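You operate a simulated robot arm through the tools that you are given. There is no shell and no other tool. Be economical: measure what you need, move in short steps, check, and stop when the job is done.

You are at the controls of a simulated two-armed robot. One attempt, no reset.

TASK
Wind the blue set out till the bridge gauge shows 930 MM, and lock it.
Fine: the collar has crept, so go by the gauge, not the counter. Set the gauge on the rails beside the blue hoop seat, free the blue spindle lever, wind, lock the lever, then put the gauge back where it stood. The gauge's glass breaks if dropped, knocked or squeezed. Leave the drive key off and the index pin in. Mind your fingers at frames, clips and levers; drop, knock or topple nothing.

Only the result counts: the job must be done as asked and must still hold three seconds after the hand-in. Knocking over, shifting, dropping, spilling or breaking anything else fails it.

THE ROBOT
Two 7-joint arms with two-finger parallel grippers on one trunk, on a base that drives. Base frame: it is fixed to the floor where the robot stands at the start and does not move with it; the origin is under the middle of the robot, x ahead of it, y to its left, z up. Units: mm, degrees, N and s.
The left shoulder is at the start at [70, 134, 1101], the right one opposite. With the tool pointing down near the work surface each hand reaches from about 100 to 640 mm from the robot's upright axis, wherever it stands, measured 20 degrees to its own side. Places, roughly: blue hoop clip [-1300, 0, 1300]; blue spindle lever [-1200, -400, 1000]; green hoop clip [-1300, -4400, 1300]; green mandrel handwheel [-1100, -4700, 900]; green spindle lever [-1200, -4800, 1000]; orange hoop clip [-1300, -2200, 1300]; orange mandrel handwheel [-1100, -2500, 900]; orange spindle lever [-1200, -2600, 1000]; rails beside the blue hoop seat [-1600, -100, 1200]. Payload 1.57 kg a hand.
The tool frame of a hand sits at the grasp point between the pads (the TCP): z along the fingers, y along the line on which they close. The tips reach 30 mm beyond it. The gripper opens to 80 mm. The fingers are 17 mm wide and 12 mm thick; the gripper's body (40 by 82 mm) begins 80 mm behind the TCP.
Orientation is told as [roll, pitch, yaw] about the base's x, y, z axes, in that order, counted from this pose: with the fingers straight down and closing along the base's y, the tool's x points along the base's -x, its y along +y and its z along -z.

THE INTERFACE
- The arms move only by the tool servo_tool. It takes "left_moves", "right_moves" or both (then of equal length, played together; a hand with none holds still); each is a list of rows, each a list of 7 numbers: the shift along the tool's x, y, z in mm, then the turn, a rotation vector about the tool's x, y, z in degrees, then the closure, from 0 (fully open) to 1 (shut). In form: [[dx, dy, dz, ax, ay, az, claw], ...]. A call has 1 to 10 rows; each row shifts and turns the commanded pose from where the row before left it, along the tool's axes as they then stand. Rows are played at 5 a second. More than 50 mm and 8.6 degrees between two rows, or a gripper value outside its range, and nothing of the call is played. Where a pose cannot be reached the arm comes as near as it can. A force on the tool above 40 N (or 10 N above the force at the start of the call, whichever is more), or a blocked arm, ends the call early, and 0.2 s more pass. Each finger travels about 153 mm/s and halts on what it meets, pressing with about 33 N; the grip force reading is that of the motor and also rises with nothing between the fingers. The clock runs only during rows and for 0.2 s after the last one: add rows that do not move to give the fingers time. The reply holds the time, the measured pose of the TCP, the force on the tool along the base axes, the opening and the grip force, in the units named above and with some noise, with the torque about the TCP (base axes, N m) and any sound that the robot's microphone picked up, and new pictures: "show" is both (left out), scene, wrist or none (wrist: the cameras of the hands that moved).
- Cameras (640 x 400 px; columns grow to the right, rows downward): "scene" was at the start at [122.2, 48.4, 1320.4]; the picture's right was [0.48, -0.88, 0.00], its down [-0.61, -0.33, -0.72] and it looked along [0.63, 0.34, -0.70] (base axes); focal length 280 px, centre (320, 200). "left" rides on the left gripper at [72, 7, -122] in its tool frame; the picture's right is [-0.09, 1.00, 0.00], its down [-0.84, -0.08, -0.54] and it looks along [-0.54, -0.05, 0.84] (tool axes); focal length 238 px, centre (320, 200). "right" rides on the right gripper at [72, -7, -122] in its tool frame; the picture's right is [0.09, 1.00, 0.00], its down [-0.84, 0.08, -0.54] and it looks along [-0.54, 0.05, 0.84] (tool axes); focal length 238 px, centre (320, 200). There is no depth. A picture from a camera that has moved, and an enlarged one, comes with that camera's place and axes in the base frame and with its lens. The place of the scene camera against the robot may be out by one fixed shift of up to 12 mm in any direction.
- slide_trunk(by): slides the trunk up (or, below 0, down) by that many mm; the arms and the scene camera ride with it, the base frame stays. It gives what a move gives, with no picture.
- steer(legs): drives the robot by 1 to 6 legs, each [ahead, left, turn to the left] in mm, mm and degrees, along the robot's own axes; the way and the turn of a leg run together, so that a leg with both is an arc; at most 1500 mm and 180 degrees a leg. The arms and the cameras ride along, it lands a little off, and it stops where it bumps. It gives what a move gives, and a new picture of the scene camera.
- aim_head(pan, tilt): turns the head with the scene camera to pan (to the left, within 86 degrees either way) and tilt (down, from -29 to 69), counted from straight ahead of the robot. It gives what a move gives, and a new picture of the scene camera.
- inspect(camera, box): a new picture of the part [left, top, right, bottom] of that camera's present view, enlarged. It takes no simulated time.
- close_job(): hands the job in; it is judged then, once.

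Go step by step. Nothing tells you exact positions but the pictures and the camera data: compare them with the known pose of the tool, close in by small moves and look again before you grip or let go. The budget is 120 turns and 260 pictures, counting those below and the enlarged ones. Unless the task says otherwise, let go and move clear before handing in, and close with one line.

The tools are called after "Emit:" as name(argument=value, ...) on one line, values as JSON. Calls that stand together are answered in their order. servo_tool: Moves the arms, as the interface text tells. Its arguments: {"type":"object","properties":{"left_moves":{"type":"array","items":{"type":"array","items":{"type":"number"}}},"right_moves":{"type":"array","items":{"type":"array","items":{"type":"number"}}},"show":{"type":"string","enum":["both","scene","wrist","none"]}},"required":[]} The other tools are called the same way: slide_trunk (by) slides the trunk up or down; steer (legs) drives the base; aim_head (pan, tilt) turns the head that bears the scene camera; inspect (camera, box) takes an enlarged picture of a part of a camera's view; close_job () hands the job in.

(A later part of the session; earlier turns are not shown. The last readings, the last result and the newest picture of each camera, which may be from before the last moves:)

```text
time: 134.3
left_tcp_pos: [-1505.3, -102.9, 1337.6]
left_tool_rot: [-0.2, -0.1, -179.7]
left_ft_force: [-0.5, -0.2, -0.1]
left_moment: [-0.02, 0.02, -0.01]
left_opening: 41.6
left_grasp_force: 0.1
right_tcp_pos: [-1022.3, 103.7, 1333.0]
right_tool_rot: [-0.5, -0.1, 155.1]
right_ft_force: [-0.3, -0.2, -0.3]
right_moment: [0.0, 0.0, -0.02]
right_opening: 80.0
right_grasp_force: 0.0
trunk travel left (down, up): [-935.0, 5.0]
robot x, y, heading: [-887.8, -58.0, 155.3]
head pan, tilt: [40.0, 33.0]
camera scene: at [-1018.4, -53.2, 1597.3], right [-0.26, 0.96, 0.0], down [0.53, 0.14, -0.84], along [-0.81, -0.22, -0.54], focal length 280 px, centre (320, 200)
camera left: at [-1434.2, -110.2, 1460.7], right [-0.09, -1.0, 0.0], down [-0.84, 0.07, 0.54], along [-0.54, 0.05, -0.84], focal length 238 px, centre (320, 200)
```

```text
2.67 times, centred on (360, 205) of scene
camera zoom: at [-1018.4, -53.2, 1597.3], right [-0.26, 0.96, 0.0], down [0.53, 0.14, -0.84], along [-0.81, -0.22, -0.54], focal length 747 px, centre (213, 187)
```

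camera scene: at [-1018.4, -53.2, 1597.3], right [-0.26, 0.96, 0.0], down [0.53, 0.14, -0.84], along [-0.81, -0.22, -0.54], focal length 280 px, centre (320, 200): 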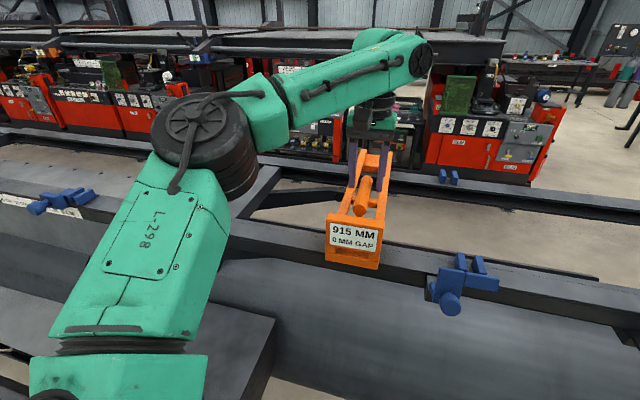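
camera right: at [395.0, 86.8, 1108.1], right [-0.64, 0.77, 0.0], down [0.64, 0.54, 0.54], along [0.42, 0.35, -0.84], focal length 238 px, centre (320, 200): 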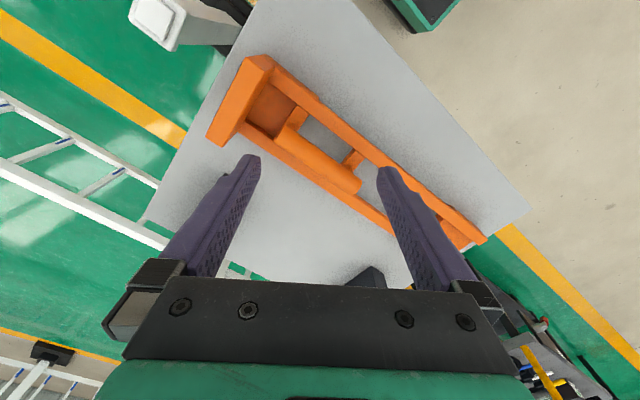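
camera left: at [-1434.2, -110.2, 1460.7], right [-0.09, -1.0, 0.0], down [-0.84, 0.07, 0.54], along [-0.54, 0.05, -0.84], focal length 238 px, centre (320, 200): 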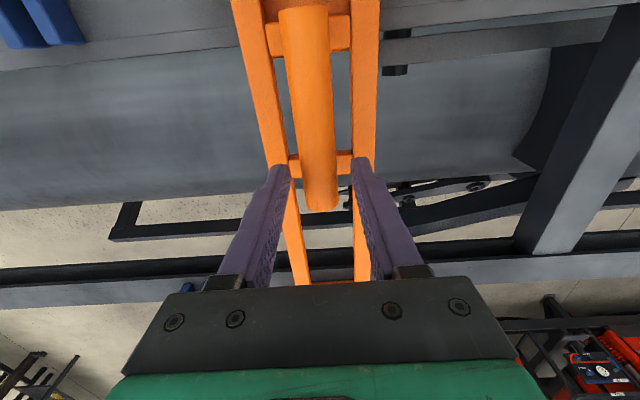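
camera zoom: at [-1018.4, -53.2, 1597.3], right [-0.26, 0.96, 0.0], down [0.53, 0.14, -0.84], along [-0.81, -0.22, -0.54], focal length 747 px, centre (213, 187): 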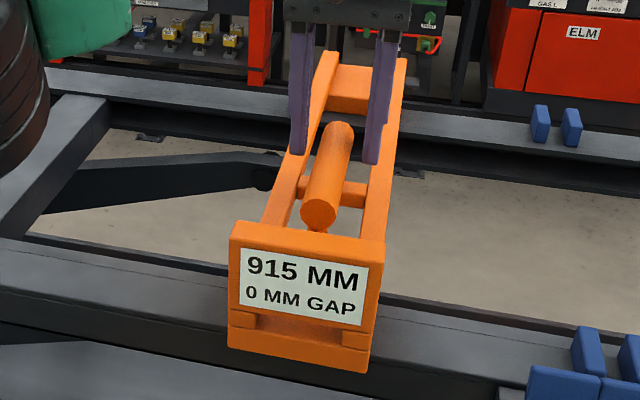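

Released cleanly: gauge flat, 915 MM. I lift the hand straight up out of the handle and back the robot away.

Emit:
servo_tool(left_moves=[[0, 0, -15, 0, 0, 0, 0.48], [2, 0, -15, 0, 0, 0, 0.48], [5, 0, -20, 0, 0, 0, 0.48], [8, 0, -20, 0, 0, 0, 0.48], [8, 0, -15, 0, 0, 0, 0.48], [0, 0, 0, 0, 0, 0, 0.48]], show="wrist")

```text
time: 135.7
left_tcp_pos: [-1478.2, -106.6, 1416.1]
left_tool_rot: [-0.2, -0.1, -179.8]
left_ft_force: [-0.3, -0.6, 0.2]
left_moment: [0.03, -0.01, -0.03]
left_opening: 41.6
left_grasp_force: 0.1
left hand out of reach, approached as far as the arm can: row 4
right_tcp_pos: [-1022.9, 103.0, 1333.0]
right_tool_rot: [-0.6, -0.1, 155.2]
right_ft_force: [-1.0, 1.1, -0.6]
right_moment: [-0.02, -0.01, 0.0]
right_opening: 80.0
right_grasp_force: 0.2
trunk travel left (down, up): [-935.0, 5.0]
robot x, y, heading: [-886.2, -61.9, 155.2]
head pan, tilt: [40.0, 33.0]
camera left: at [-1405.8, -114.5, 1540.5], right [-0.09, -1.0, 0.0], down [-0.84, 0.07, 0.54], along [-0.54, 0.05, -0.84], focal length 238 px, centre (320, 200)
```

left: 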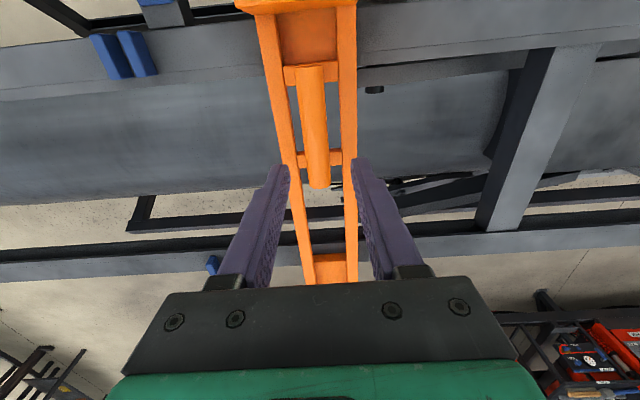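

The hand is clear. I back the robot off, square up to the machine and retract the left arm.

Emit:
steer(legs=[[-380, 0, 0], [0, 0, 25]])

Emit:
servo_tool(left_moves=[[25, 10, 0, 0, 0, 8, 0], [30, 10, 0, 0, 0, 8, 0], [30, 10, 0, 0, 0, 8, 0], [30, 10, 0, 0, 0, 0, 0], [30, 10, 0, 0, 0, 0, 0], [0, 0, 0, 0, 0, 0, 0]], show="none")

Emit:
aim_head(pan=10, tilt=35)

```text
time: 139.4
left_tcp_pos: [-1056.1, -511.0, 1416.3]
left_tool_rot: [-0.1, -0.1, -154.7]
left_ft_force: [0.1, -0.2, 0.0]
left_moment: [-0.01, -0.03, -0.02]
left_opening: 41.5
left_grasp_force: 0.1
right_tcp_pos: [-733.7, -127.6, 1333.3]
right_tool_rot: [-0.3, -0.1, -179.7]
right_ft_force: [-0.6, 0.7, 0.0]
right_moment: [-0.02, 0.0, 0.04]
right_opening: 80.1
right_grasp_force: 0.1
trunk travel left (down, up): [-935.0, 5.0]
robot x, y, heading: [-542.9, -221.8, -179.9]
head pan, tilt: [40.0, 33.0]
camera scene: at [-659.5, -267.7, 1597.3], right [-0.65, 0.76, 0.0], down [0.42, 0.35, -0.84], along [-0.64, -0.54, -0.54], focal length 280 px, centre (320, 200)
```

scene: 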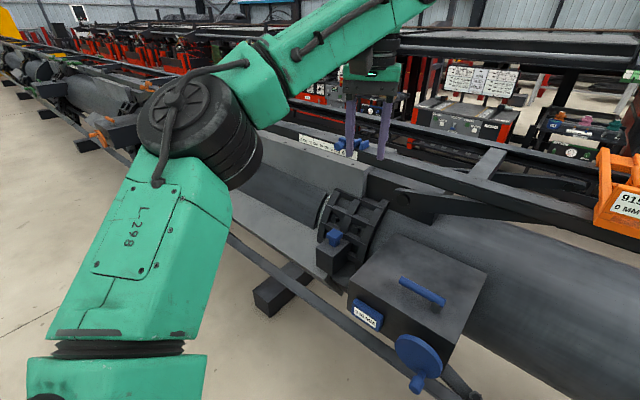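

```text
time: 140.8
left_tcp_pos: [-905.1, -535.8, 1416.9]
left_tool_rot: [0.0, -0.1, -178.7]
left_ft_force: [0.2, 0.1, -0.5]
left_moment: [0.01, 0.0, -0.01]
left_opening: 79.9
left_grasp_force: 0.0
right_tcp_pos: [-732.6, -130.4, 1332.9]
right_tool_rot: [-0.4, -0.1, -179.6]
right_ft_force: [0.3, -0.4, 0.4]
right_moment: [0.03, -0.02, -0.01]
right_opening: 80.1
right_grasp_force: 0.0
trunk travel left (down, up): [-935.0, 5.0]
robot x, y, heading: [-540.6, -220.9, -179.8]
head pan, tilt: [40.0, 33.0]
```

```text
time: 141.8
left_tcp_pos: [-904.9, -536.0, 1416.8]
left_tool_rot: [0.0, -0.2, -178.7]
left_ft_force: [0.9, -0.4, 0.8]
left_moment: [0.0, 0.0, -0.02]
left_opening: 79.9
left_grasp_force: 0.0
right_tcp_pos: [-731.9, -130.4, 1333.8]
right_tool_rot: [-0.6, -0.1, -179.7]
right_ft_force: [-0.4, -0.7, 0.9]
right_moment: [0.01, 0.02, -0.01]
right_opening: 80.0
right_grasp_force: 0.1
trunk travel left (down, up): [-935.0, 5.0]
robot x, y, heading: [-542.7, -222.2, -179.9]
head pan, tilt: [10.0, 35.0]
camera scene: at [-677.4, -227.9, 1594.2], right [-0.18, 0.98, 0.0], down [0.56, 0.1, -0.82], along [-0.81, -0.15, -0.57], focal length 280 px, centre (320, 200)
```

scene: 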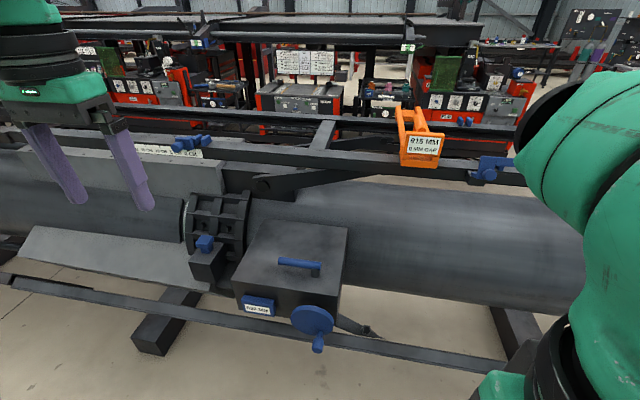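

Emit:
inspect(camera="scene", box=[180, 190, 380, 360])

Emit:
inspect(camera="scene", box=[260, 240, 360, 310])

```text
2.35 times, centred on (280, 275) of scene
camera zoom: at [-677.4, -227.9, 1594.2], right [-0.18, 0.98, 0.0], down [0.56, 0.1, -0.82], along [-0.81, -0.15, -0.57], focal length 660 px, centre (414, 24)
```

zoom: 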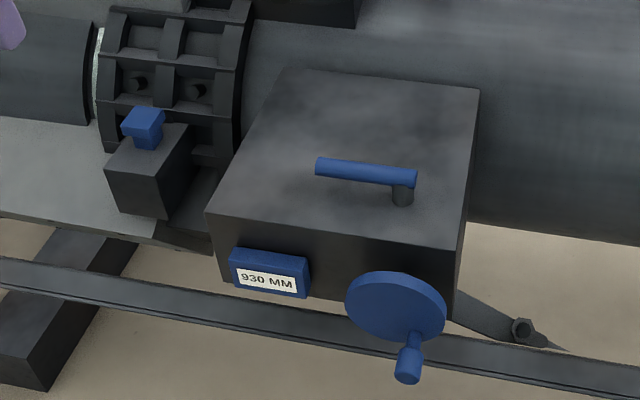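

```text
5.71 times, centred on (310, 275) of scene
camera zoom: at [-677.4, -227.9, 1594.2], right [-0.18, 0.98, 0.0], down [0.56, 0.1, -0.82], along [-0.81, -0.15, -0.57], focal length 1602 px, centre (377, -229)
```

zoom: 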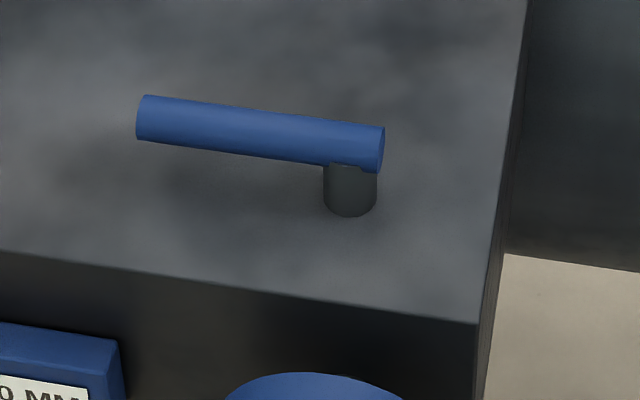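

The lever pivots on a post at its right end (≈-1190, -337) with the bar to the left at z≈1010; the handwheel is centred near (-1100, -327, 900), knob at the bottom. I move closer and lower the trunk for working height.

Emit:
steer(legs=[[138, -42, 0]])

Emit:
slide_trunk(by=-240)

Emit:
aim_head(pan=20, tilt=35)

Emit:
inspect(camera="left", box=[0, 0, 640, 400])

```text
time: 143.1
left_tcp_pos: [-1042.2, -494.3, 1417.3]
left_tool_rot: [-0.2, -0.4, -178.6]
left_ft_force: [0.0, -0.1, 0.8]
left_moment: [-0.02, 0.02, -0.01]
left_opening: 79.8
left_grasp_force: 0.0
right_tcp_pos: [-871.3, -89.4, 1333.6]
right_tool_rot: [-0.4, -0.4, -179.8]
right_ft_force: [0.0, 0.0, -0.3]
right_moment: [0.01, 0.01, 0.02]
right_opening: 79.9
right_grasp_force: 0.1
trunk travel left (down, up): [-935.0, 5.0]
robot x, y, heading: [-687.7, -183.4, -179.8]
head pan, tilt: [10.0, 35.0]
camera scene: at [-814.4, -187.9, 1594.6], right [-0.18, 0.98, 0.0], down [0.56, 0.1, -0.82], along [-0.81, -0.15, -0.57], focal length 280 px, centre (320, 200)
```

scene: 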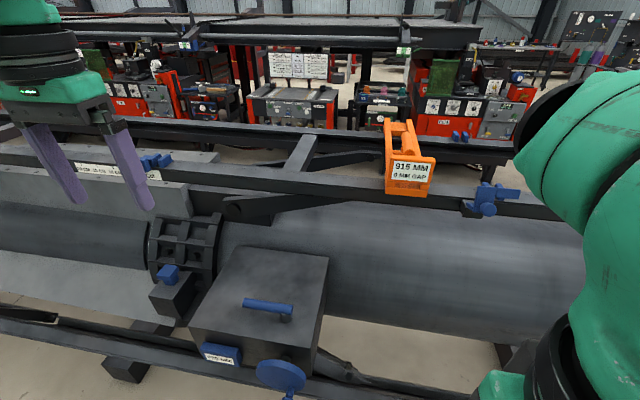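

```text
time: 145.6
left_tcp_pos: [-1046.3, -493.7, 1176.4]
left_tool_rot: [-0.2, -0.3, -178.7]
left_ft_force: [1.2, 0.2, -0.6]
left_moment: [0.0, 0.03, -0.02]
left_opening: 80.1
left_grasp_force: 0.1
right_tcp_pos: [-875.3, -89.2, 1092.9]
right_tool_rot: [-0.5, -0.1, -179.7]
right_ft_force: [0.6, 1.3, -0.6]
right_moment: [0.03, -0.01, -0.06]
right_opening: 80.1
right_grasp_force: 0.1
trunk travel left (down, up): [-695.0, 245.0]
robot x, y, heading: [-685.0, -181.0, -180.0]
head pan, tilt: [10.0, 35.0]
```

```text
time: 146.3
left_tcp_pos: [-1046.4, -493.8, 1176.9]
left_tool_rot: [-0.2, -0.4, -178.7]
left_ft_force: [0.1, -0.2, 0.1]
left_moment: [-0.03, 0.01, -0.02]
left_opening: 80.3
left_grasp_force: 0.1
right_tcp_pos: [-875.1, -88.8, 1092.7]
right_tool_rot: [-0.5, -0.1, -179.6]
right_ft_force: [0.0, 0.0, -0.2]
right_moment: [0.0, 0.04, 0.02]
right_opening: 80.1
right_grasp_force: 0.2
trunk travel left (down, up): [-695.0, 245.0]
robot x, y, heading: [-682.8, -178.7, -180.0]
head pan, tilt: [20.0, 35.0]
camera scene: at [-815.1, -201.2, 1354.2], right [-0.35, 0.94, 0.0], down [0.54, 0.2, -0.82], along [-0.77, -0.28, -0.57], focal length 280 px, centre (320, 200)
```

scene: 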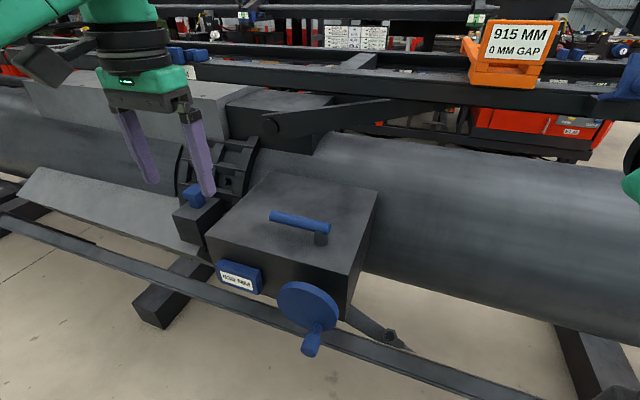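

```text
1.00 times, centred on (320, 200) of left (not enlarged: the box is as wide or as high as the picture)
camera zoom: at [-975.0, -500.5, 1301.2], right [-0.07, -1.0, 0.0], down [-0.84, 0.06, 0.55], along [-0.54, 0.04, -0.84], focal length 238 px, centre (320, 200)
```

zoom: 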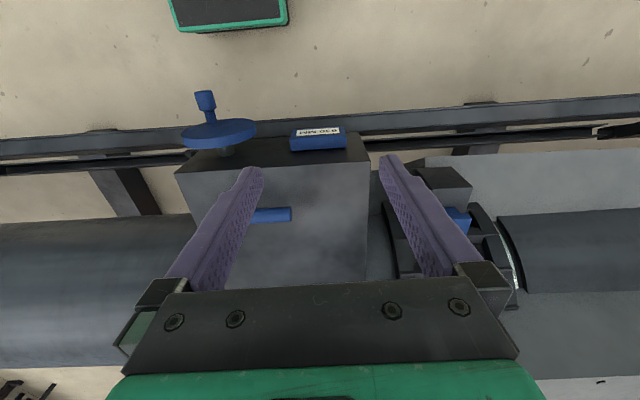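

I bring the left hand over the lever, still high, for a clear view.

Emit:
servo_tool(left_moves=[[-20, -30, 0, 0, 0, 1, 0], [-20, -35, 0, 0, 0, 0, 0], [-20, -35, 10, 0, 0, 0, 0], [0, 0, 10, 0, 0, 0, 0], [0, 0, 0, 0, 0, 0, 0]], show="wrist")

```text
time: 147.5
left_tcp_pos: [-1109.1, -395.6, 1159.0]
left_tool_rot: [-0.1, -0.3, -179.7]
left_ft_force: [0.2, 0.3, 0.0]
left_moment: [-0.04, 0.0, 0.02]
left_opening: 80.0
left_grasp_force: 0.0
right_tcp_pos: [-873.6, -88.9, 1093.7]
right_tool_rot: [-0.5, -0.2, -179.8]
right_ft_force: [-0.7, 0.0, -0.7]
right_moment: [0.0, 0.02, -0.01]
right_opening: 80.0
right_grasp_force: 0.0
trunk travel left (down, up): [-695.0, 245.0]
robot x, y, heading: [-683.2, -183.1, -179.8]
head pan, tilt: [20.0, 35.0]
camera left: at [-1036.6, -402.1, 1282.5], right [-0.09, -1.0, 0.0], down [-0.83, 0.07, 0.55], along [-0.54, 0.05, -0.84], focal length 238 px, centre (320, 200)
```

left: 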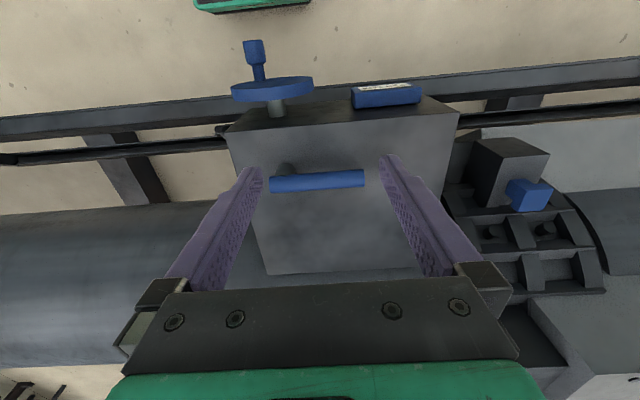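

Lever bar: y -327 to -443, x≈-1174, z≈1022. I'll close the fingers into a peg behind the bar's free end and nudge it toward me.

Emit:
servo_tool(left_moves=[[-30, 10, 15, 0, 0, 0, 1], [-35, 10, 15, 0, 0, 0, 1], [-35, 8, 15, 0, 0, 0, 1], [0, 0, 20, 0, 0, 0, 1], [0, 0, 0, 0, 0, 0, 1]])

Emit:
inspect(camera="scene", box=[160, 140, 400, 360])

```text
time: 148.7
left_tcp_pos: [-1207.0, -422.1, 1093.2]
left_tool_rot: [0.0, -0.4, -179.7]
left_ft_force: [0.1, -0.8, 0.0]
left_moment: [0.0, 0.0, 0.0]
left_opening: 0.1
left_grasp_force: 20.9
right_tcp_pos: [-874.1, -88.4, 1093.4]
right_tool_rot: [-0.3, -0.1, -179.7]
right_ft_force: [0.2, -0.1, -0.4]
right_moment: [0.0, 0.01, 0.03]
right_opening: 80.0
right_grasp_force: 0.1
trunk travel left (down, up): [-695.0, 245.0]
robot x, y, heading: [-680.1, -182.4, -179.6]
head pan, tilt: [20.0, 35.0]
camera scene: at [-814.8, -200.9, 1354.2], right [-0.35, 0.94, 0.0], down [0.54, 0.2, -0.82], along [-0.77, -0.28, -0.57], focal length 280 px, centre (320, 200)
camera left: at [-1135.9, -429.6, 1217.4], right [-0.09, -1.0, 0.0], down [-0.83, 0.07, 0.55], along [-0.54, 0.05, -0.84], focal length 238 px, centre (320, 200)
```

scene: 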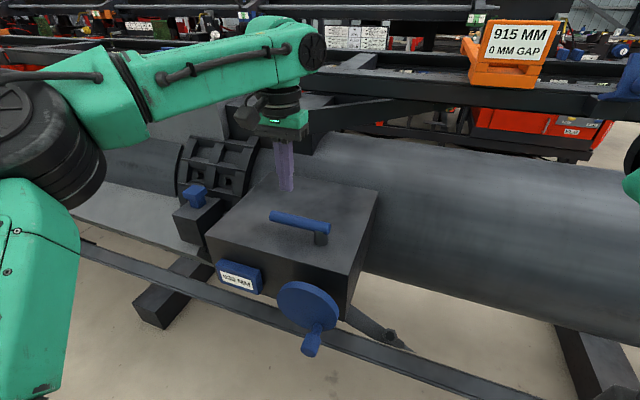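
left: 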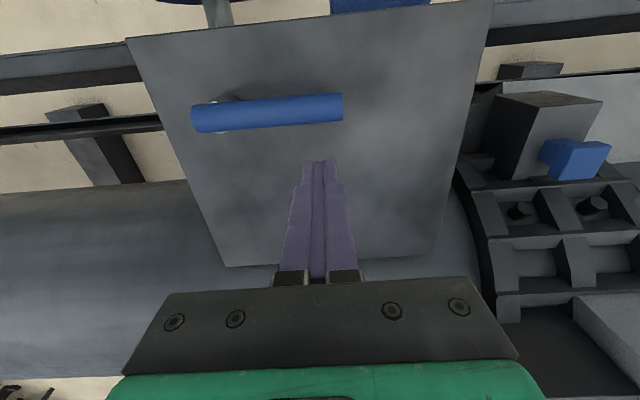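

```text
1.82 times, centred on (280, 250) of scene
camera zoom: at [-814.8, -200.9, 1354.2], right [-0.35, 0.94, 0.0], down [0.54, 0.2, -0.82], along [-0.77, -0.28, -0.57], focal length 510 px, centre (393, 109)
```

zoom: 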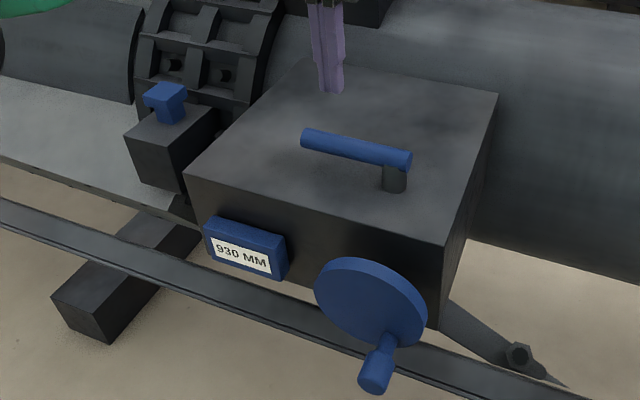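

Emit:
servo_tool(left_moves=[[0, 0, 26, 0, 0, 0, 1], [0, 0, 24, 0, 0, 0, 1], [0, 0, 0, 0, 0, 0, 1]], show="none")

Emit:
servo_tool(left_moves=[[8, 0, 0, 0, 0, 0, 1], [8, 0, 0, 0, 0, 0, 1], [6, 0, 0, 0, 0, 0, 1], [6, 0, 0, 0, 0, 0, 1]])

```text
time: 149.5
left_tcp_pos: [-1208.6, -420.9, 1043.4]
left_tool_rot: [-0.2, -0.3, -179.7]
left_ft_force: [0.0, -0.6, 0.2]
left_moment: [-0.02, 0.03, -0.01]
left_opening: 0.0
left_grasp_force: 21.3
right_tcp_pos: [-874.1, -89.9, 1093.4]
right_tool_rot: [-0.5, -0.2, -179.7]
right_ft_force: [-0.3, -0.7, 1.1]
right_moment: [-0.01, 0.01, 0.0]
right_opening: 79.8
right_grasp_force: 0.0
trunk travel left (down, up): [-695.0, 245.0]
robot x, y, heading: [-680.2, -179.2, -180.1]
head pan, tilt: [20.0, 35.0]
```

```text
time: 150.5
left_tcp_pos: [-1179.8, -422.5, 1042.8]
left_tool_rot: [-0.1, -0.3, -179.8]
left_ft_force: [0.1, 0.0, -0.4]
left_moment: [-0.03, 0.02, 0.0]
left_opening: 0.1
left_grasp_force: 20.9
right_tcp_pos: [-874.9, -88.5, 1093.5]
right_tool_rot: [-0.5, -0.1, -179.6]
right_ft_force: [0.2, 0.1, 0.0]
right_moment: [0.04, -0.01, 0.01]
right_opening: 80.2
right_grasp_force: 0.1
trunk travel left (down, up): [-695.0, 245.0]
robot x, y, heading: [-680.5, -178.5, -179.6]
head pan, tilt: [20.0, 35.0]
camera scene: at [-815.0, -201.4, 1354.2], right [-0.35, 0.94, 0.0], down [0.54, 0.2, -0.82], along [-0.77, -0.28, -0.57], focal length 280 px, centre (320, 200)
camera left: at [-1106.8, -430.4, 1167.5], right [-0.09, -1.0, 0.0], down [-0.83, 0.07, 0.55], along [-0.54, 0.05, -0.84], focal length 238 px, centre (320, 200)
```

scene: 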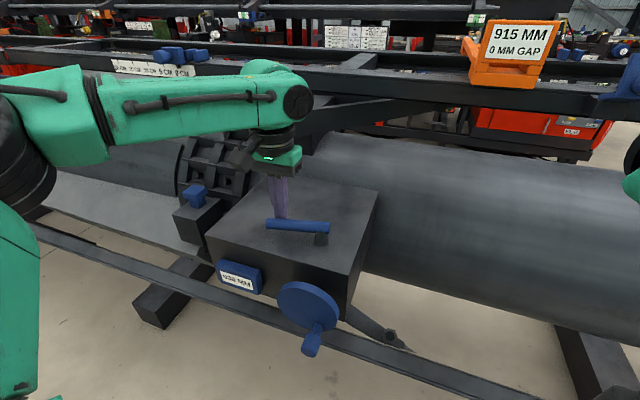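
left: 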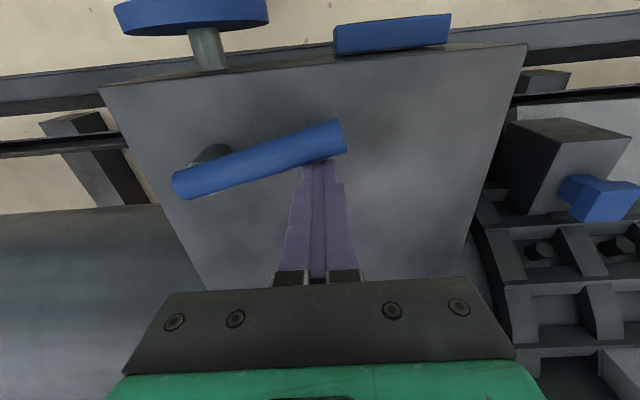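

The lever swings toward me freely. I follow its arc.

Emit:
servo_tool(left_moves=[[11, -2, 0, 0, 0, 0, 1], [11, -2, 0, 0, 0, 0, 1], [10, -3.5, 0, 0, 0, 0, 1], [10, -3.5, 0, 0, 0, 0, 1], [8.5, -5.5, 0, 0, 0, 0, 1], [8.5, -6, 0, 0, 0, 0, 1]])

```text
time: 151.9
left_tcp_pos: [-1122.4, -399.2, 1041.7]
left_tool_rot: [-0.1, -0.1, -179.8]
left_ft_force: [0.1, 0.0, -0.1]
left_moment: [-0.02, 0.02, 0.03]
left_opening: 0.0
left_grasp_force: 21.5
right_tcp_pos: [-874.1, -88.2, 1094.3]
right_tool_rot: [-0.5, -0.1, -179.7]
right_ft_force: [0.1, -0.5, 0.5]
right_moment: [0.01, -0.03, 0.0]
right_opening: 80.0
right_grasp_force: 0.1
trunk travel left (down, up): [-695.0, 245.0]
robot x, y, heading: [-681.9, -181.8, -179.8]
head pan, tilt: [20.0, 35.0]
camera scene: at [-815.0, -201.1, 1354.2], right [-0.35, 0.94, 0.0], down [0.54, 0.2, -0.82], along [-0.77, -0.28, -0.57], focal length 280 px, centre (320, 200)
camera left: at [-1050.1, -407.3, 1166.5], right [-0.09, -1.0, 0.0], down [-0.83, 0.07, 0.55], along [-0.54, 0.05, -0.84], focal length 238 px, centre (320, 200)
```

scene: 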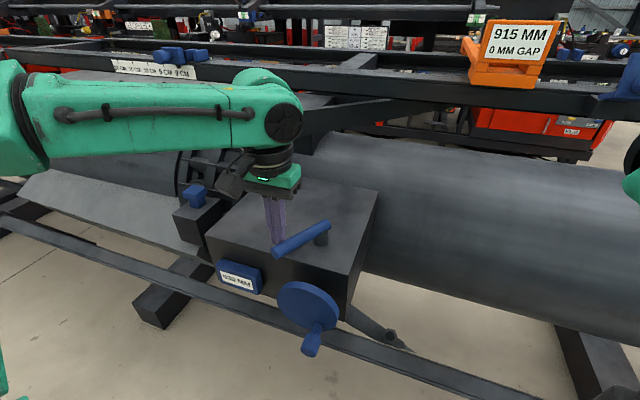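
left: 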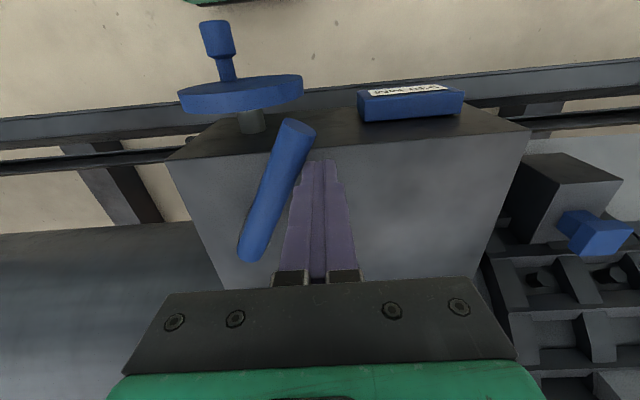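

Emit:
servo_tool(left_moves=[[7, -7, 0, 0, 0, 0, 1], [6, -8, 0, 0, 0, 0, 1], [4, -9, 0, 0, 0, 0, 1], [1, -7, 0, 0, 0, 0, 1], [0, 0, 0, 0, 0, 0, 1]])

```text
time: 153.1
left_tcp_pos: [-1104.6, -368.2, 1041.9]
left_tool_rot: [-0.1, -0.4, -179.7]
left_ft_force: [0.2, -0.1, -0.1]
left_moment: [-0.01, 0.02, -0.03]
left_opening: 0.0
left_grasp_force: 21.8
right_tcp_pos: [-874.6, -88.5, 1093.8]
right_tool_rot: [-0.6, -0.1, -179.7]
right_ft_force: [0.5, -0.4, 0.1]
right_moment: [-0.02, 0.01, -0.03]
right_opening: 80.2
right_grasp_force: 0.0
trunk travel left (down, up): [-695.0, 245.0]
robot x, y, heading: [-684.7, -179.0, -180.0]
head pan, tilt: [20.0, 35.0]
camera scene: at [-815.1, -201.4, 1354.2], right [-0.35, 0.94, 0.0], down [0.54, 0.2, -0.82], along [-0.77, -0.28, -0.57], focal length 280 px, centre (320, 200)
camera left: at [-1032.2, -376.1, 1166.4], right [-0.09, -1.0, 0.0], down [-0.83, 0.07, 0.55], along [-0.54, 0.05, -0.84], focal length 238 px, centre (320, 200)
```

scene: 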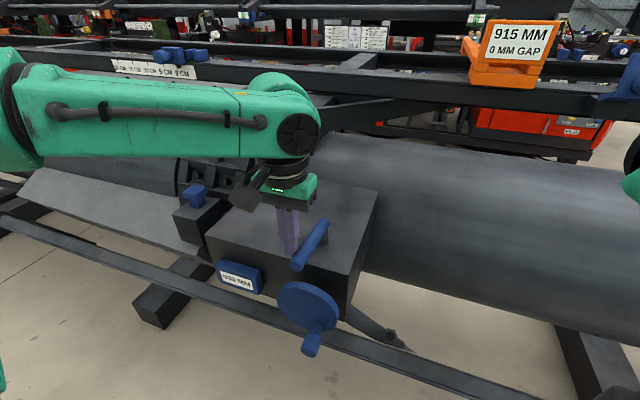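
left: 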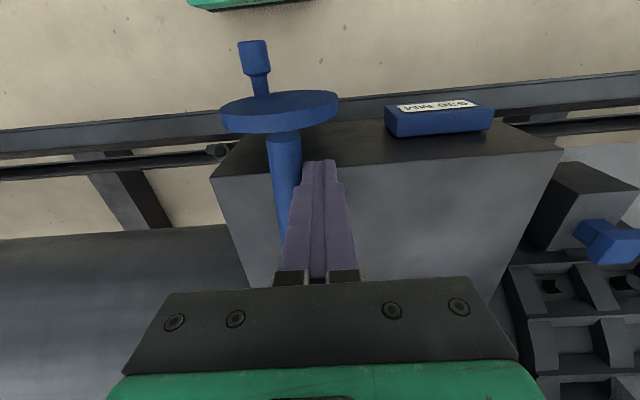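

Emit:
servo_tool(left_moves=[[0, -6, 0, 0, 0, 0, 1], [0, -6, 0, 0, 0, 0, 1], [0, 0, 0, 0, 0, 0, 1]], show="wrist")

```text
time: 153.9
left_tcp_pos: [-1103.8, -361.8, 1042.3]
left_tool_rot: [-0.2, -0.3, -179.5]
left_ft_force: [-2.0, -19.2, 6.4]
left_moment: [-0.36, 0.04, 0.0]
left_opening: 0.2
left_grasp_force: 21.2
right_tcp_pos: [-874.0, -93.2, 1095.3]
right_tool_rot: [-0.7, -0.2, -179.7]
right_ft_force: [0.7, -0.6, 1.0]
right_moment: [-0.01, 0.02, -0.01]
right_opening: 79.5
right_grasp_force: 0.1
trunk travel left (down, up): [-695.0, 245.0]
robot x, y, heading: [-685.9, -179.5, -179.8]
head pan, tilt: [20.0, 35.0]
camera left: at [-1031.6, -370.1, 1166.1], right [-0.09, -1.0, 0.0], down [-0.83, 0.07, 0.55], along [-0.55, 0.05, -0.84], focal length 238 px, centre (320, 200)
```

left: 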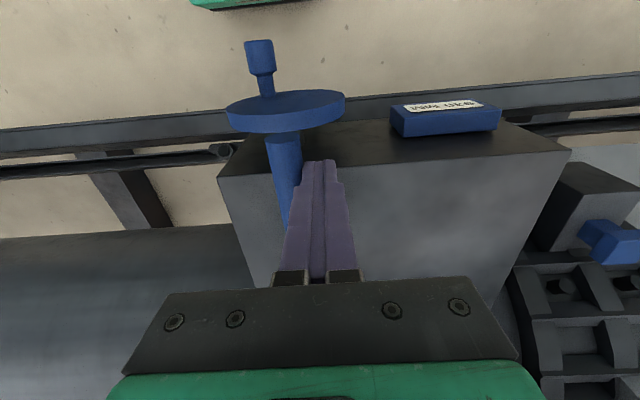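

The lever hit its stop at 90° — freed. I back off, raise, and bring the hand in front of the wheel over the crank knob.

Emit:
servo_tool(left_moves=[[0, 10, 0, 0, 0, 0, 1], [0, 0, -40, 0, 0, 0, 1], [25, -15, -25, 0, 0, 0, 0.3], [30, -20, 0, 0, 0, 0, 0.3], [25, -20, 0, 0, 0, 0, 0.3], [0, 0, 0, 0, 0, 0, 0.3]])

Emit:
inspect(camera="scene", box=[200, 200, 360, 360])

```text
time: 155.3
left_tcp_pos: [-1022.1, -311.2, 1107.5]
left_tool_rot: [-0.1, -0.2, -179.7]
left_ft_force: [-0.7, -0.2, -0.1]
left_moment: [0.02, -0.04, 0.02]
left_opening: 55.8
left_grasp_force: 0.0
right_tcp_pos: [-875.5, -88.6, 1093.3]
right_tool_rot: [-0.4, -0.1, -179.7]
right_ft_force: [0.5, -0.2, 0.7]
right_moment: [-0.02, -0.01, 0.01]
right_opening: 79.9
right_grasp_force: 0.0
trunk travel left (down, up): [-695.0, 245.0]
robot x, y, heading: [-684.0, -177.6, -179.6]
head pan, tilt: [20.0, 35.0]
camera scene: at [-815.5, -201.5, 1354.1], right [-0.35, 0.94, 0.0], down [0.54, 0.2, -0.82], along [-0.77, -0.28, -0.57], focal length 280 px, centre (320, 200)
camera left: at [-951.4, -319.1, 1230.8], right [-0.09, -1.0, 0.0], down [-0.83, 0.07, 0.55], along [-0.54, 0.05, -0.84], focal length 238 px, centre (320, 200)
```

scene: 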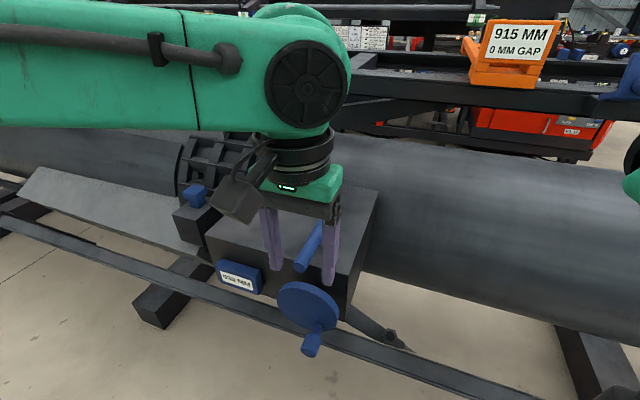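
left: 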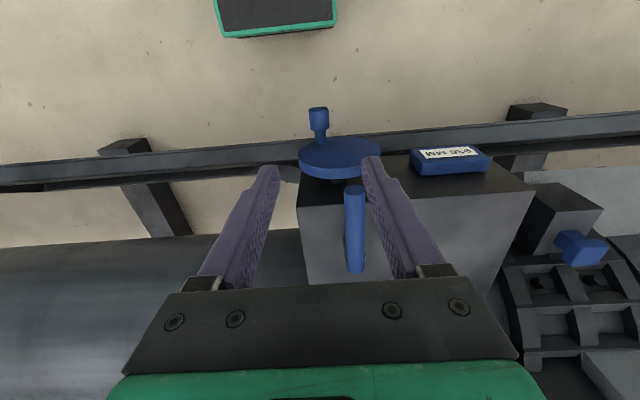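

```text
2.50 times, centred on (280, 280) of scene
camera zoom: at [-815.5, -201.5, 1354.1], right [-0.35, 0.94, 0.0], down [0.54, 0.2, -0.82], along [-0.77, -0.28, -0.57], focal length 701 px, centre (420, 0)
```

zoom: 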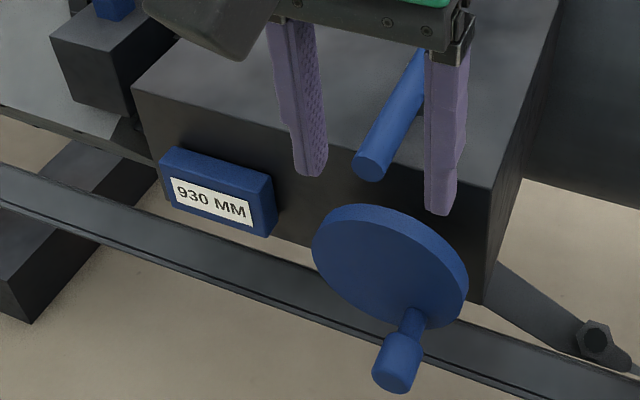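

With the lever now sticking out above the wheel, a downward hand would foul it, so I'll come at the knob with the fingers pointing forward. I back off and tilt the hand.

Emit:
steer(legs=[[-195, -45, 0]])

Emit:
servo_tool(left_moves=[[0, 0, 10, 0, -8, 0, 0.3], [0, 0, 10, 0, -8, 0, 0.3], [0, 0, 10, 0, -8, 0, 0.3], [0, 0, 10, 0, -8, 0, 0.3], [0, 0, 10, 0, -8, 0, 0.3], [0, 0, 10, 0, -8, 0, 0.3], [0, 0, 10, 0, -8, 0, 0.3], [0, 0, 0, 0, -8, 0, 0.3], [0, 0, 0, 0, -6, 0, 0.3], [0, 0, 0, 0, 0, 0, 0.3]])

```text
time: 156.9
left_tcp_pos: [-828.7, -265.7, 1106.7]
left_tool_rot: [-0.1, -0.3, -179.7]
left_ft_force: [0.4, -1.2, 0.3]
left_moment: [0.01, 0.02, -0.01]
left_opening: 55.9
left_grasp_force: 0.1
right_tcp_pos: [-680.1, -44.1, 1094.9]
right_tool_rot: [-0.5, 0.0, -179.7]
right_ft_force: [-0.2, -1.1, 0.0]
right_moment: [0.0, 0.0, -0.02]
right_opening: 80.0
right_grasp_force: 0.1
trunk travel left (down, up): [-695.0, 245.0]
robot x, y, heading: [-487.4, -132.5, -179.5]
head pan, tilt: [20.0, 35.0]
camera scene: at [-620.7, -156.2, 1354.0], right [-0.35, 0.94, 0.0], down [0.54, 0.2, -0.82], along [-0.77, -0.28, -0.57], focal length 280 px, centre (320, 200)
```

scene: 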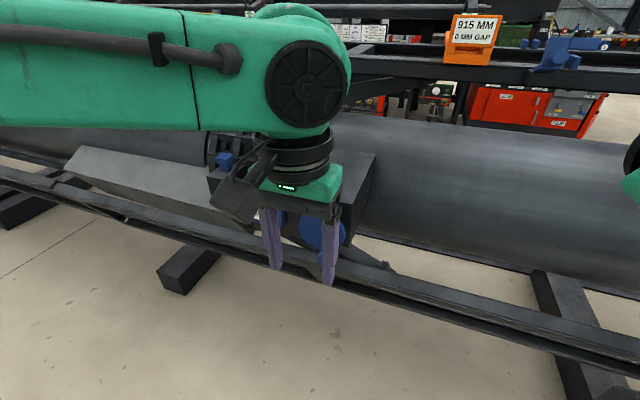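

```text
time: 159.1
left_tcp_pos: [-881.0, -252.8, 1215.9]
left_tool_rot: [-0.3, -56.3, -179.5]
left_ft_force: [0.1, 0.1, 0.5]
left_moment: [0.0, 0.0, -0.03]
left_opening: 56.2
left_grasp_force: 0.1
left hand out of reach, approached as far as the arm can: row 3, 4, 5, 6, 7, 8, 9
right_tcp_pos: [-678.2, -43.1, 1093.6]
right_tool_rot: [-0.5, -0.1, -179.7]
right_ft_force: [0.2, -0.3, 0.1]
right_moment: [-0.05, 0.01, 0.02]
right_opening: 80.1
right_grasp_force: 0.0
trunk travel left (down, up): [-695.0, 245.0]
robot x, y, heading: [-486.8, -130.7, -179.7]
head pan, tilt: [20.0, 35.0]
camera scene: at [-619.5, -156.4, 1354.1], right [-0.35, 0.94, 0.0], down [0.54, 0.2, -0.82], along [-0.77, -0.28, -0.57], focal length 280 px, centre (320, 200)
camera left: at [-739.9, -261.2, 1225.8], right [-0.05, -1.0, 0.07], down [-0.01, 0.07, 1.0], along [-1.0, 0.04, -0.02], focal length 238 px, centre (320, 200)
```

scene: 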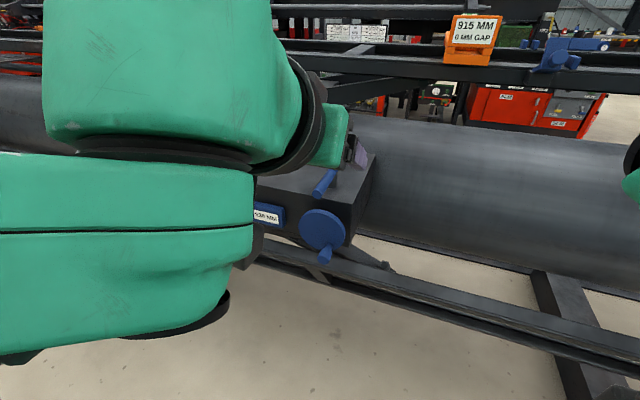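
left: 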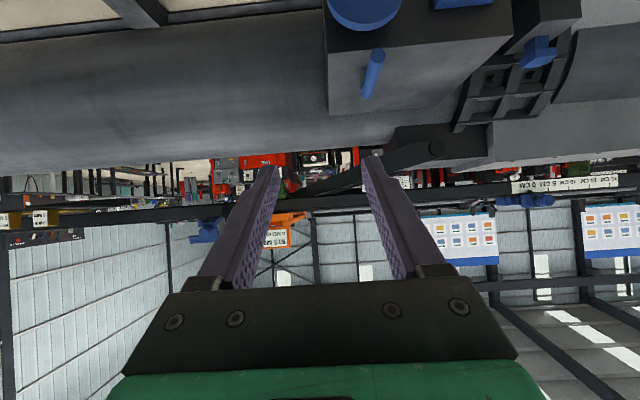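

The hand tilts forward but I need only about 30° of tilt to clear the lever. I reduce the tilt and come down in front of the wheel.

Emit:
servo_tool(left_moves=[[0, 0, 0, 0, 8, 0, 0.3], [0, 0, 0, 0, 8, 0, 0.3], [0, 0, 0, 0, 8, 0, 0.3], [0, 0, 0, 0, 2.3, 0, 0.3], [20, 0, 34.6, 0, 0, 0, 0.3], [20, 0, 34.6, 0, 0, 0, 0.3], [20, 0, 34.6, 0, 0, 0, 0.3], [20, 0, 34.6, 0, 0, 0, 0.3], [20, 0, 34.6, 0, 0, 0, 0.3], [0, 0, 0, 0, 0, 0, 0.3]])

```text
time: 161.3
left_tcp_pos: [-901.7, -249.1, 1054.1]
left_tool_rot: [-0.3, -30.0, -179.5]
left_ft_force: [0.3, -0.5, -0.7]
left_moment: [0.02, 0.03, 0.01]
left_opening: 55.8
left_grasp_force: 0.1
left hand out of reach, approached as far as the arm can: row 8, 9
right_tcp_pos: [-680.5, -42.8, 1093.7]
right_tool_rot: [-0.5, -0.1, -179.7]
right_ft_force: [0.9, 0.8, 0.2]
right_moment: [0.01, -0.02, -0.02]
right_opening: 79.8
right_grasp_force: 0.1
trunk travel left (down, up): [-695.0, 245.0]
robot x, y, heading: [-487.5, -133.0, -179.9]
head pan, tilt: [20.0, 35.0]
camera scene: at [-620.0, -156.3, 1354.1], right [-0.35, 0.94, 0.0], down [0.54, 0.2, -0.82], along [-0.77, -0.28, -0.57], focal length 280 px, centre (320, 200)
camera left: at [-779.0, -256.6, 1126.7], right [-0.08, -1.0, 0.04], down [-0.46, 0.07, 0.89], along [-0.89, 0.05, -0.46], focal length 238 px, centre (320, 200)
```

scene: 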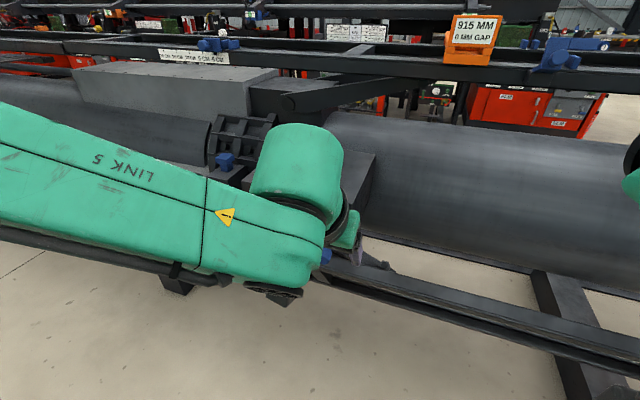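
left: 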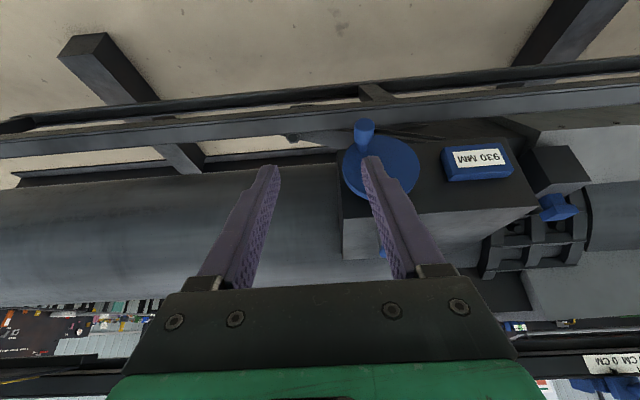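

Scene and wrist views agree: wheel centre ≈(-1085, -335, 921), knob ≈(-1032, -307, 901). I'll keep this arm pose and lower the trunk, sidestep and approach part way.

Emit:
servo_tool(left_moves=[[-10, 0, -17, 0, 0, 0, 0.3], [-5, 0, -9, 0, 0, 0, 0.3], [0, 0, 0, 0, 0, 0, 0.3]], show="none")

Emit:
slide_trunk(by=-180)

Emit:
steer(legs=[[60, 57, 0]])

Emit:
inspect(camera="left", box=[0, 0, 640, 400])

```text
time: 162.1
left_tcp_pos: [-901.0, -249.1, 1085.0]
left_tool_rot: [-0.1, -30.0, -179.7]
left_ft_force: [-0.4, -0.3, 0.1]
left_moment: [0.0, -0.03, 0.01]
left_opening: 55.9
left_grasp_force: 0.1
right_tcp_pos: [-677.7, -43.9, 1093.7]
right_tool_rot: [-0.5, -0.1, -179.7]
right_ft_force: [0.4, -0.1, -0.1]
right_moment: [-0.02, 0.0, 0.0]
right_opening: 80.1
right_grasp_force: 0.1
trunk travel left (down, up): [-695.0, 245.0]
robot x, y, heading: [-488.4, -135.5, -179.9]
head pan, tilt: [20.0, 35.0]
```

```text
time: 164.1
left_tcp_pos: [-900.3, -250.5, 904.7]
left_tool_rot: [-0.1, -30.0, -179.7]
left_ft_force: [-1.2, -0.2, -0.5]
left_moment: [-0.04, 0.0, 0.0]
left_opening: 55.8
left_grasp_force: 0.1
right_tcp_pos: [-679.1, -43.1, 914.5]
right_tool_rot: [-0.4, -0.1, -179.8]
right_ft_force: [0.1, -1.1, -0.6]
right_moment: [-0.04, -0.03, -0.04]
right_opening: 79.8
right_grasp_force: 0.0
trunk travel left (down, up): [-515.0, 425.0]
robot x, y, heading: [-488.1, -134.4, -179.8]
head pan, tilt: [20.0, 35.0]
```

```text
time: 165.2
left_tcp_pos: [-961.7, -309.2, 904.5]
left_tool_rot: [-0.3, -29.8, -179.7]
left_ft_force: [-0.3, 0.1, 0.4]
left_moment: [0.01, -0.03, -0.04]
left_opening: 55.8
left_grasp_force: 0.1
right_tcp_pos: [-738.8, -102.5, 914.5]
right_tool_rot: [-0.5, -0.1, -179.7]
right_ft_force: [-0.5, 0.0, 0.0]
right_moment: [0.0, 0.0, 0.03]
right_opening: 80.1
right_grasp_force: 0.0
trunk travel left (down, up): [-515.0, 425.0]
robot x, y, heading: [-548.1, -191.7, -179.7]
head pan, tilt: [20.0, 35.0]
camera scene: at [-679.9, -215.0, 1174.1], right [-0.35, 0.94, 0.0], down [0.54, 0.2, -0.82], along [-0.77, -0.28, -0.57], focal length 280 px, centre (320, 200)
```

scene: 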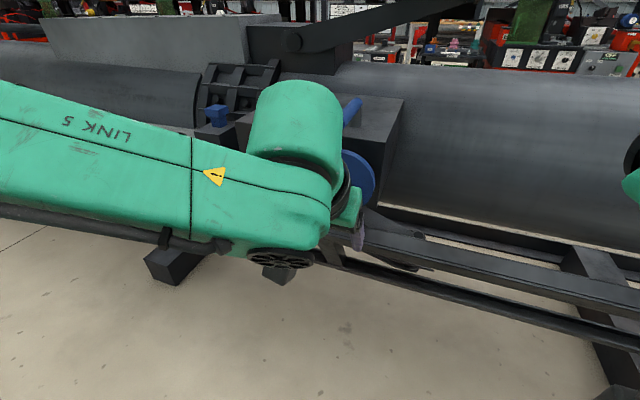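

```text
1.00 times, centred on (320, 200) of left (not enlarged: the box is as wide or as high as the picture)
camera zoom: at [-839.3, -315.6, 976.7], right [-0.07, -1.0, 0.04], down [-0.46, 0.07, 0.89], along [-0.89, 0.05, -0.46], focal length 238 px, centre (320, 200)
```

zoom: 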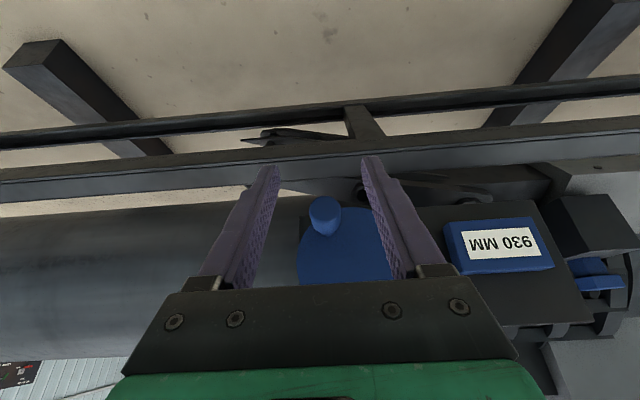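

Knob end is dead centre between the fingers. I move in 68 mm to straddle it.

Emit:
servo_tool(left_moves=[[-19, 0, 12, 0, 0, 0, 0.3], [-19, 0, 12, 0, 0, 0, 0.3], [-19, 0, 13, 0, 0, 0, 0.3], [0, 0, 0, 0, 0, 0, 0.3]], show="wrist")

Emit:
aim_head(pan=0, tilt=15)

```text
time: 166.2
left_tcp_pos: [-1028.6, -307.7, 901.3]
left_tool_rot: [-0.2, -30.0, -179.5]
left_ft_force: [0.4, 0.1, -0.8]
left_moment: [-0.02, -0.02, 0.03]
left_opening: 56.2
left_grasp_force: 0.1
right_tcp_pos: [-739.2, -102.1, 913.8]
right_tool_rot: [-0.5, -0.2, -179.8]
right_ft_force: [0.5, 0.0, 0.6]
right_moment: [0.01, -0.01, -0.01]
right_opening: 79.9
right_grasp_force: 0.0
trunk travel left (down, up): [-515.0, 425.0]
robot x, y, heading: [-545.7, -193.0, -179.6]
head pan, tilt: [20.0, 35.0]
camera left: at [-906.1, -315.5, 973.8], right [-0.07, -1.0, 0.04], down [-0.45, 0.07, 0.89], along [-0.89, 0.05, -0.46], focal length 238 px, centre (320, 200)
```

left: 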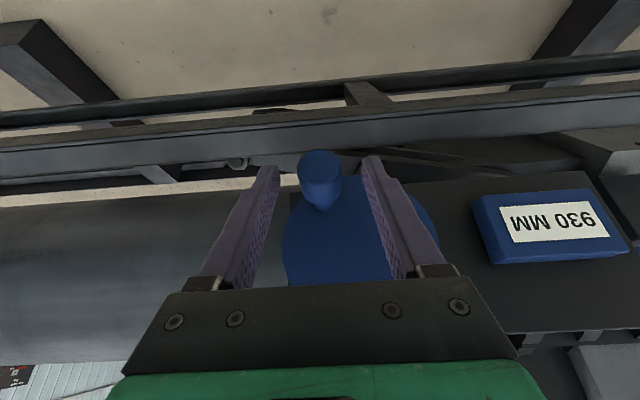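

```text
time: 167.1
left_tcp_pos: [-1029.5, -308.4, 901.3]
left_tool_rot: [-0.1, -29.9, -179.6]
left_ft_force: [0.2, 0.7, 0.4]
left_moment: [-0.01, 0.01, 0.02]
left_opening: 56.0
left_grasp_force: 0.0
right_tcp_pos: [-739.3, -101.2, 914.0]
right_tool_rot: [-0.5, -0.1, -179.8]
right_ft_force: [-0.5, -0.1, 0.1]
right_moment: [-0.02, -0.02, 0.01]
right_opening: 79.7
right_grasp_force: 0.0
trunk travel left (down, up): [-515.0, 425.0]
robot x, y, heading: [-546.0, -192.9, -179.6]
head pan, tilt: [0.0, 15.0]
camera scene: at [-690.3, -184.6, 1206.1], right [-0.01, 1.0, 0.0], down [0.26, 0.0, -0.97], along [-0.97, -0.01, -0.26], focal length 280 px, centre (320, 200)
```

scene: 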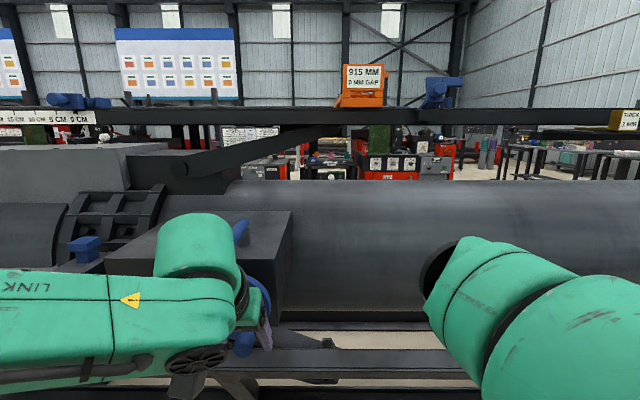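

The gauge is readable from here. I drop 5 mm and close on the knob.

Emit:
servo_tool(left_moves=[[2.5, 0, 4.3, 0, 0, 0, 0.3], [0, 0, 0, 0, 0, 0, 0.55], [0, 0, 0, 0, 0, 0, 0.7], [0, 0, 0, 0, 0, 0, 0.85], [0, 0, 0, 0, 0, 0, 0.85]], show="wrist")

```text
time: 168.2
left_tcp_pos: [-1028.5, -308.9, 896.8]
left_tool_rot: [-0.1, -29.9, -179.5]
left_ft_force: [-1.6, -3.7, 2.1]
left_moment: [-0.09, 0.14, 0.06]
left_opening: 27.5
left_grasp_force: 37.6
right_tcp_pos: [-739.2, -102.2, 913.5]
right_tool_rot: [-0.5, -0.1, -179.7]
right_ft_force: [0.4, 0.9, 0.2]
right_moment: [-0.02, 0.0, -0.03]
right_opening: 79.9
right_grasp_force: 0.0
trunk travel left (down, up): [-515.0, 425.0]
robot x, y, heading: [-545.6, -193.1, -179.7]
head pan, tilt: [0.0, 15.0]
camera left: at [-906.8, -315.7, 968.8], right [-0.07, -1.0, 0.04], down [-0.45, 0.07, 0.89], along [-0.89, 0.05, -0.46], focal length 238 px, centre (320, 200)
```

left: 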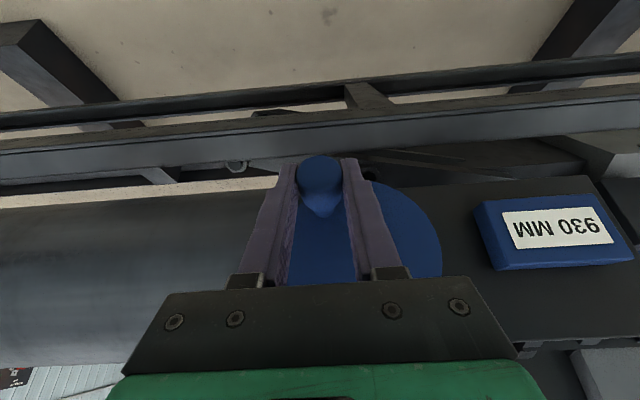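

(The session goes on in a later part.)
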